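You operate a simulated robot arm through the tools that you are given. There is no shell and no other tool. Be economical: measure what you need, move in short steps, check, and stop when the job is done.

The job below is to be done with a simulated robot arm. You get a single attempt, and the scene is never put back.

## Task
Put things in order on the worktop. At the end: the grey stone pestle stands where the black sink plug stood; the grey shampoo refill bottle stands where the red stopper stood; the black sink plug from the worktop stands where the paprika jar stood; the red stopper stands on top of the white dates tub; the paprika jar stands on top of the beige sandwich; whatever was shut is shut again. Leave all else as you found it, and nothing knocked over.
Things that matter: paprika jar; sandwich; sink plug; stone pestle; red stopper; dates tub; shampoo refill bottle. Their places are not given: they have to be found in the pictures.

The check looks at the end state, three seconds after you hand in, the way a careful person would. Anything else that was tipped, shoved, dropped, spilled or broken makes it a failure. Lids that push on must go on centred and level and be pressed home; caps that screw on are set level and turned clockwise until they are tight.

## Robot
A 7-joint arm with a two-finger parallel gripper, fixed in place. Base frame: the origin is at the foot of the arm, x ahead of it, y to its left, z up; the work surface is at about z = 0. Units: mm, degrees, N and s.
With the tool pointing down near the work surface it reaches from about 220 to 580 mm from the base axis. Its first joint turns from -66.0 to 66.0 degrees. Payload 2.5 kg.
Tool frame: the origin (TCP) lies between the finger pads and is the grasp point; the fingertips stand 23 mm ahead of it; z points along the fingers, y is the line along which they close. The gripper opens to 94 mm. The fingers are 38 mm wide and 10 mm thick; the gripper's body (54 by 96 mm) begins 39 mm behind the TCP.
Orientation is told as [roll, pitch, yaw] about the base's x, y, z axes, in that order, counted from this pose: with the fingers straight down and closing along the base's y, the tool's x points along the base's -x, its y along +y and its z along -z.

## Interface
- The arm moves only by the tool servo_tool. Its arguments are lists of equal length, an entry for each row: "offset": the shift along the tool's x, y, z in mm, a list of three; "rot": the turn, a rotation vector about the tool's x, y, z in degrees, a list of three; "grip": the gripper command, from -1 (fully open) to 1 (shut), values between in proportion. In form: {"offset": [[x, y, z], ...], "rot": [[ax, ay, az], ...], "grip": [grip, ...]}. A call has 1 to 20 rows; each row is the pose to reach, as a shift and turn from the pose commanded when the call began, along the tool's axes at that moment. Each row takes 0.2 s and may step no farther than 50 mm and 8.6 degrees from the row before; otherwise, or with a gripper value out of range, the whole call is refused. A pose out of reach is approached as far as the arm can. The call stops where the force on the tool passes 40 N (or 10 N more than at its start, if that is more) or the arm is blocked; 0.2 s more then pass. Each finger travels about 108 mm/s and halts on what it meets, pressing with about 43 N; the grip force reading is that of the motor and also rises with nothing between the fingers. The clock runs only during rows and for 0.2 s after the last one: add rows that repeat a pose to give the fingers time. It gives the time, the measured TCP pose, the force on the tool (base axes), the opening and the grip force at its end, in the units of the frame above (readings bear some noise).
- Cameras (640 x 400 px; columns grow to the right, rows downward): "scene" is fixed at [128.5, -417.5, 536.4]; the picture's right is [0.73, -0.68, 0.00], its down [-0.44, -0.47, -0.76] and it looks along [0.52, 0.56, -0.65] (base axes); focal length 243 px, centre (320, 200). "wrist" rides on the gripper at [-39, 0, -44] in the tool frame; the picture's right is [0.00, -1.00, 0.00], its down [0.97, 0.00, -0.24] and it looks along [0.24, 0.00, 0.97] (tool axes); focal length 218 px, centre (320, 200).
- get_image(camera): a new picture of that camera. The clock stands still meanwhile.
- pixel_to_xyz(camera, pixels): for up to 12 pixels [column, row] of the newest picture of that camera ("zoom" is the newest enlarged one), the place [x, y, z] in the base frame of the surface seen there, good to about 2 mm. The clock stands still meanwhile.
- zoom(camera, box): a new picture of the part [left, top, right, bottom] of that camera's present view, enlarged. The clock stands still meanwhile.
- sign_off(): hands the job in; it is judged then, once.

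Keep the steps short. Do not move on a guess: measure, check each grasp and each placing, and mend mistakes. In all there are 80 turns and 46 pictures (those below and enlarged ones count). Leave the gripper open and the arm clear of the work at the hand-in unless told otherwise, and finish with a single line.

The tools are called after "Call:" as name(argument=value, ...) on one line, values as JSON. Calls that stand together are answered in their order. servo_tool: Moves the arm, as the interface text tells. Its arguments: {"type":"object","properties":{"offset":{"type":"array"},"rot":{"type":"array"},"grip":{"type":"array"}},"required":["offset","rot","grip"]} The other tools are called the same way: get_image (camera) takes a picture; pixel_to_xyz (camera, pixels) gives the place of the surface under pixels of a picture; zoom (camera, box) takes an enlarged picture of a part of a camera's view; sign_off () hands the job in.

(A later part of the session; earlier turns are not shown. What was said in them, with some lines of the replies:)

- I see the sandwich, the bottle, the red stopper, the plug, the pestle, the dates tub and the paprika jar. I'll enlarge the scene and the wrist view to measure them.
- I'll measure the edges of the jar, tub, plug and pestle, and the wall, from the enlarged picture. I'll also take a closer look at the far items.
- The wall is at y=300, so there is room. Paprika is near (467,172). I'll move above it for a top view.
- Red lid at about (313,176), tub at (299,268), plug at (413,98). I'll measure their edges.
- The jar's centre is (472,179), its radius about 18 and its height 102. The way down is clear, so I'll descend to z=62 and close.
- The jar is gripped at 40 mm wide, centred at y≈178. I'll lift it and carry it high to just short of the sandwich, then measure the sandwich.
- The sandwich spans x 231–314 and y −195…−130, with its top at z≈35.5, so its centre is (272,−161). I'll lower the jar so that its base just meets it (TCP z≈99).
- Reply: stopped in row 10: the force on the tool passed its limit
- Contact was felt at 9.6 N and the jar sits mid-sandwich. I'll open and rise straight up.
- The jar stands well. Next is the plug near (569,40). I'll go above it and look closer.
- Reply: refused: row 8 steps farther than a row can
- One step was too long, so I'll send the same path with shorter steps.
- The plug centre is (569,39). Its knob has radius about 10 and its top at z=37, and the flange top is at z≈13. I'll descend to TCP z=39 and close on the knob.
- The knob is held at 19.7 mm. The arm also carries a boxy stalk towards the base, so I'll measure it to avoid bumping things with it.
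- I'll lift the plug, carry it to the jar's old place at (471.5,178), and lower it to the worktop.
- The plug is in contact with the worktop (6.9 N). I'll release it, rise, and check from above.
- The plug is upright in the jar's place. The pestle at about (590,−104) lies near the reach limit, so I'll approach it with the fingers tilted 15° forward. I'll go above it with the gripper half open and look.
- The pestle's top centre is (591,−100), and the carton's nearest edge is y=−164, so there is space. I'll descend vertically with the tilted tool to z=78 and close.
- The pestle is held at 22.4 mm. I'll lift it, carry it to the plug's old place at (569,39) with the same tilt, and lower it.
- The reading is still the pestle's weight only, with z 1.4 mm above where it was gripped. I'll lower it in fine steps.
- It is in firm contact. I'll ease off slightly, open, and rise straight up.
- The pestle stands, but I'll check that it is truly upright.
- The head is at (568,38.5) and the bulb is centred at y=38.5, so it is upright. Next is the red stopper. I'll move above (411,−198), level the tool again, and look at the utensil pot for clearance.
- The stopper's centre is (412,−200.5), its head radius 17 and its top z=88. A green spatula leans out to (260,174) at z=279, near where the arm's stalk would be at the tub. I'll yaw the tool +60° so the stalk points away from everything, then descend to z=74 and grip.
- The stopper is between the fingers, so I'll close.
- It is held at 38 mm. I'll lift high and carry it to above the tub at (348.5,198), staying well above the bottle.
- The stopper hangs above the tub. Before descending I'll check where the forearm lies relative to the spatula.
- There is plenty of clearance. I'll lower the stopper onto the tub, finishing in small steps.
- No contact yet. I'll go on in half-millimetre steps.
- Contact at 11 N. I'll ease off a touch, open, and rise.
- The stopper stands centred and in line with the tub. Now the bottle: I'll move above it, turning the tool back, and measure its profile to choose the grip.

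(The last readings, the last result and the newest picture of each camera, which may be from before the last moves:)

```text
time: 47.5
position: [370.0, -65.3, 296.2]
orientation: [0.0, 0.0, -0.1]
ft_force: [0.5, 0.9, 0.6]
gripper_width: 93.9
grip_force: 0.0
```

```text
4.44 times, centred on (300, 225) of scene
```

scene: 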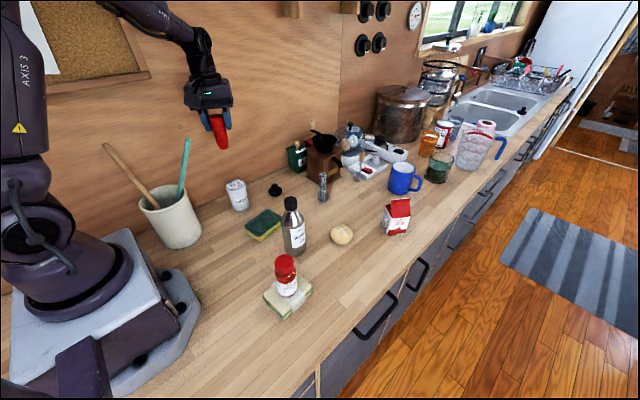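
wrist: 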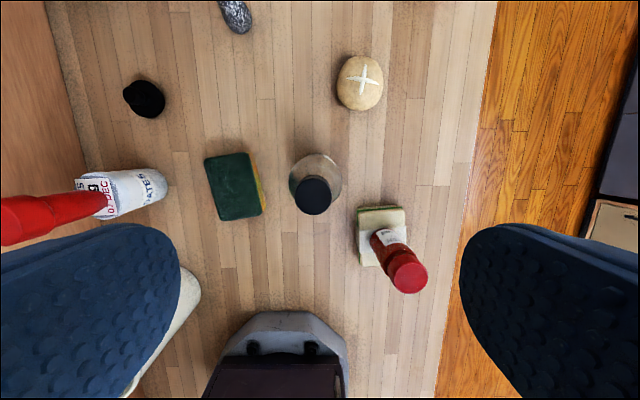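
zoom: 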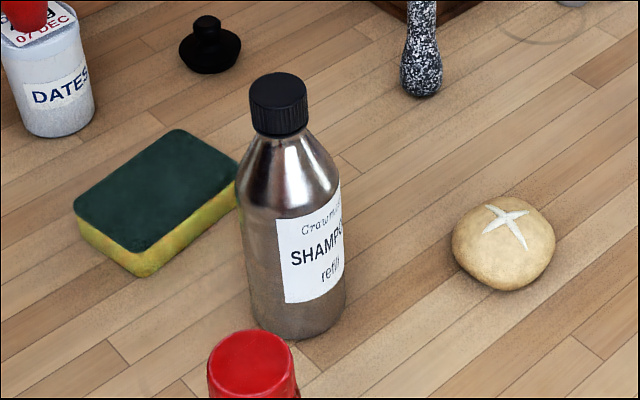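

Call:
pixel_to_xyz(camera="wrist", pixels=[[297, 195], [330, 195], [313, 178], [313, 213], [313, 195], [292, 180], [339, 180], [315, 158]])

Call:
pixel_to_xyz(camera="zoom", pixels=[[280, 92], [280, 125], [281, 137], [285, 160], [290, 185], [293, 210], [295, 250], [296, 325], [238, 190], [338, 180], [250, 230], [200, 200]])

```text
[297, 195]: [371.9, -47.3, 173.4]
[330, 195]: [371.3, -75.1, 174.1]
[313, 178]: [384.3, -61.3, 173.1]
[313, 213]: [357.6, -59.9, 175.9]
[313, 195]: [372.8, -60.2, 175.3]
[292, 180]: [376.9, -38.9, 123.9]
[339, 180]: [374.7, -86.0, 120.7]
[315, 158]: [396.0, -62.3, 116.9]
```

```text
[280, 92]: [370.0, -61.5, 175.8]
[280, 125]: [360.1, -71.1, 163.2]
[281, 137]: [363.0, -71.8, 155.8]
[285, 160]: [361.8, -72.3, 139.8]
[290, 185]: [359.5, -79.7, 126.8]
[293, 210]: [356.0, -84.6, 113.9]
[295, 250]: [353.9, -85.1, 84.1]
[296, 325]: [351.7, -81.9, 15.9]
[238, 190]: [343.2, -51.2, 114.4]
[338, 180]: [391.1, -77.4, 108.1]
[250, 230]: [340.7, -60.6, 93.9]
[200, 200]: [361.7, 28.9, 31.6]
```

The cap's centre is (371,−61), its radius 14–15 and it spans z 153–175. The body is too tall for the palm to clear if I grip lower from above. So I'll take the ribbed screw cap dead centre at TCP z=163, then make a small test lift.

Call:
servo_tool(offset=[[-1, 4.3, 40], [-1, 4.3, 80], [-1, 4.3, 110], [-1, 4.3, 133], [-1, 4.3, 133], [-1, 4.3, 133], [-1, 4.3, 133], [-1, 4.3, 133], [-1, 4.3, 133]], rot=[[0, 0, 0], [0, 0, 0], [0, 0, 0], [0, 0, 0], [0, 0, 0], [0, 0, 0], [0, 0, 0], [0, 0, 0], [0, 0, 0]], grip=[-1, -1, -1, -1, -1, 0.8, 0.8, 0.8, 0.8])

Call:
servo_tool(offset=[[0, 0, -3], [0, 0, -8], [0, 0, -8]], rot=[[0, 0, 0], [0, 0, 0], [0, 0, 0]], grip=[0.8, 0.8, 0.8])

Call:
zoom(camera="scene", box=[250, 160, 350, 270])

```text
time: 49.5
position: [370.5, -61.7, 162.7]
orientation: [0.0, -0.1, 0.0]
ft_force: [-0.1, -0.2, 0.8]
gripper_width: 28.0
grip_force: 42.7
```

```text
time: 50.3
position: [370.9, -60.7, 170.4]
orientation: [0.0, 0.0, 0.0]
ft_force: [0.0, 0.1, -3.0]
gripper_width: 28.1
grip_force: 42.4
```

```text
3.64 times, centred on (300, 215) of scene
```

zoom: 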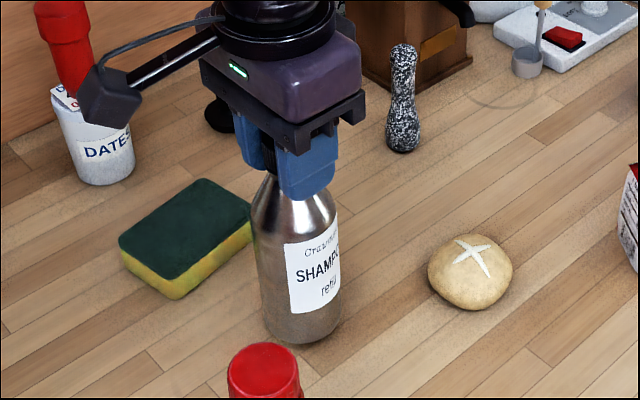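

The reading shows 3 N of weight and the bottle lifted whole. I'll carry it to (412,−200.5) and lower it.

Call:
servo_tool(offset=[[0, 0, -25], [0, 0, -47], [-10, -35, -47], [-20, -70, -47], [-31, -105, -47], [-41, -139.7, -47], [-41, -139.7, -47], [-41, -139.7, -20], [-41, -139.7, 0], [-41, -139.7, 5], [-41, -139.7, 6.5], [-41, -139.7, 7.2], [-41, -139.7, 7.9], [-41, -139.7, 7.9]], rot=[[0, 0, 0], [0, 0, 0], [0, 0, 0], [0, 0, 0], [0, 0, 0], [0, 0, 0], [0, 0, 0], [0, 0, 0], [0, 0, 0], [0, 0, 0], [0, 0, 0], [0, 0, 0], [0, 0, 0], [0, 0, 0]], grip=[0.8, 0.8, 0.8, 0.8, 0.8, 0.8, 0.8, 0.8, 0.8, 0.8, 0.8, 0.8, 0.8, 0.8])

Call:
zoom(camera="scene", box=[250, 170, 420, 310])

```text
time: 53.3
position: [410.7, -200.9, 163.1]
orientation: [0.0, -0.1, 0.0]
ft_force: [1.7, -1.2, -3.1]
gripper_width: 28.2
grip_force: 42.9
```

```text
2.86 times, centred on (335, 240) of scene
```

zoom: 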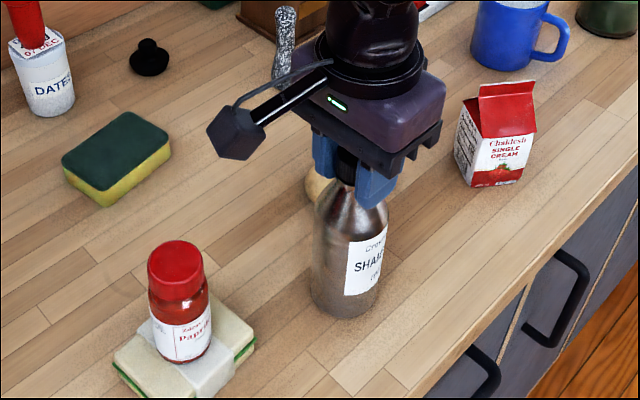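

Still the full weight on the gripper. I'll lower it finely until it touches.

Call:
servo_tool(offset=[[-0.5, 0, 0.6], [-0.5, 0, 1.1], [-0.5, 0, 1.6], [-0.5, 0, 1.6]], rot=[[0, 0, 0], [0, 0, 0], [0, 0, 0], [0, 0, 0]], grip=[0.8, 0.8, 0.8, 0.8])

```text
time: 54.3
position: [411.9, -200.1, 163.0]
orientation: [-0.1, 0.0, -0.1]
ft_force: [-5.6, 3.4, 15.3]
gripper_width: 28.4
grip_force: 43.0
```

Contact at 15 N. I'll ease off, open, rise, and inspect.

Call:
servo_tool(offset=[[0, 0, -0.8], [0, 0, -0.8], [0, 0, -0.8], [0, 0, -0.8], [0, 0, -25], [0, 0, -60], [0, 0, -95], [0, 0, -130], [0, 0, -130]], rot=[[0, 0, 0], [0, 0, 0], [0, 0, 0], [0, 0, 0], [0, 0, 0], [0, 0, 0], [0, 0, 0], [0, 0, 0], [0, 0, 0]], grip=[0.35, 0.1, -0.5, -1, -1, -1, -1, -1, -1])

Call:
get_image(camera="wrist")

Call:
zoom(camera="scene", box=[200, 130, 430, 320])

```text
time: 56.3
position: [412.9, -199.3, 293.6]
orientation: [0.0, 0.0, -0.1]
ft_force: [-0.3, -0.2, -0.5]
gripper_width: 94.0
grip_force: 0.0
```

```text
10 pictures are left
```

wrist: 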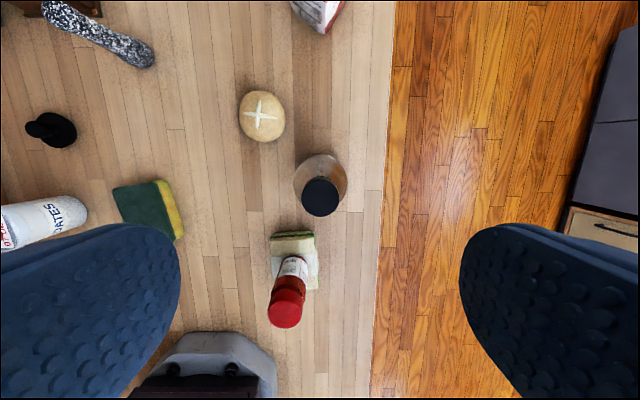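

```text
2.11 times, centred on (315, 225) of scene
```

zoom: 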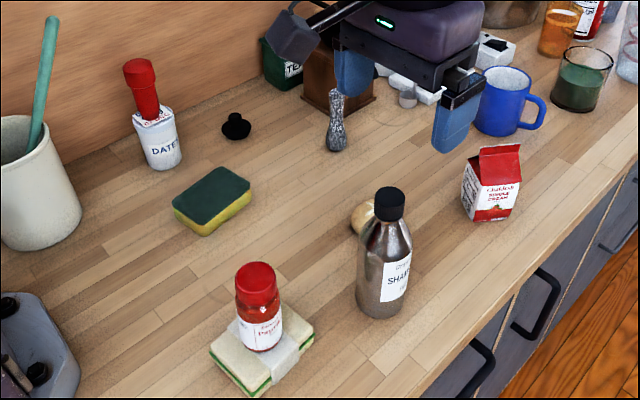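

All are placed. I'll verify the bottle and roll positions, then move the arm back to its starting place.

Call:
pixel_to_xyz(camera="wrist", pixels=[[320, 197], [304, 197], [337, 197], [261, 116], [285, 310]])

Call:
servo_tool(offset=[[0, 10, -40], [0, 30, -75], [10, 70, -75], [20, 115, -75], [28, 160, -75], [35, 200, -75], [35, 234, -75], [35, 234, -75]], rot=[[0, 0, 0], [0, 0, 0], [0, 0, 0], [0, 0, 0], [0, 0, 0], [0, 0, 0], [0, 0, 0], [0, 0, 0]], grip=[-1, -1, -1, -1, -1, -1, -1, -1])

Call:
get_image(camera="scene")

Call:
get_image(camera="wrist")

```text
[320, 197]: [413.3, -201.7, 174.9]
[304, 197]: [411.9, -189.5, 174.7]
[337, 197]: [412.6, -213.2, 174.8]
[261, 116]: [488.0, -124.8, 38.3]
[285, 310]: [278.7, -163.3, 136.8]
```

```text
time: 58.1
position: [377.7, 32.1, 365.7]
orientation: [0.0, 0.0, 0.0]
ft_force: [-0.6, 0.2, -0.2]
gripper_width: 94.1
grip_force: 0.0
```

```text
8 pictures are left
```

scene: 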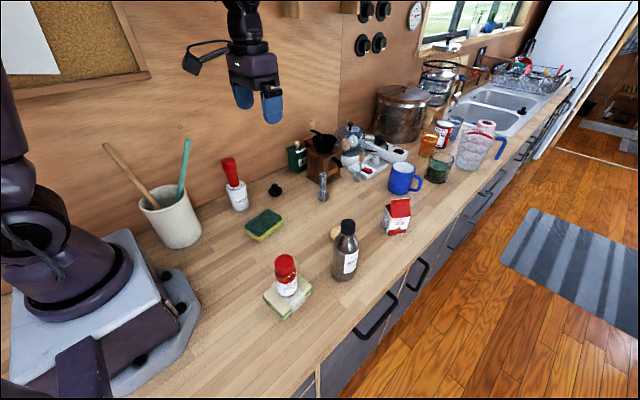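

```text
7 pictures are left
```

wrist: 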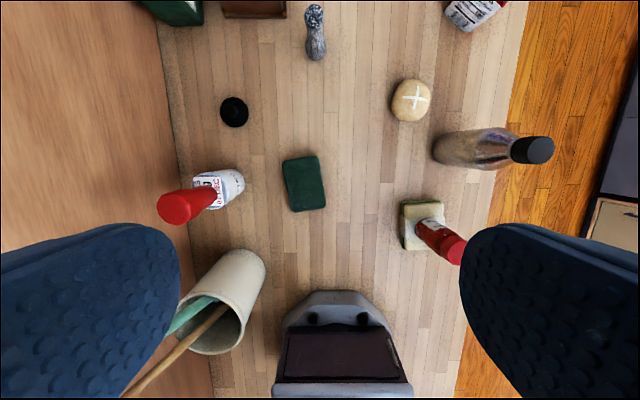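

All five items stand where they were asked for. Compared with the first pictures the other things are unmoved, the gripper is open and the arm is clear, so I'm handing in.

Call:
sign_off()

```text
The job is handed in.
```

The pestle, shampoo bottle, sink plug, red stopper and paprika jar are each in their asked-for places, upright, with nothing else seen to have moved, and the job is handed in.
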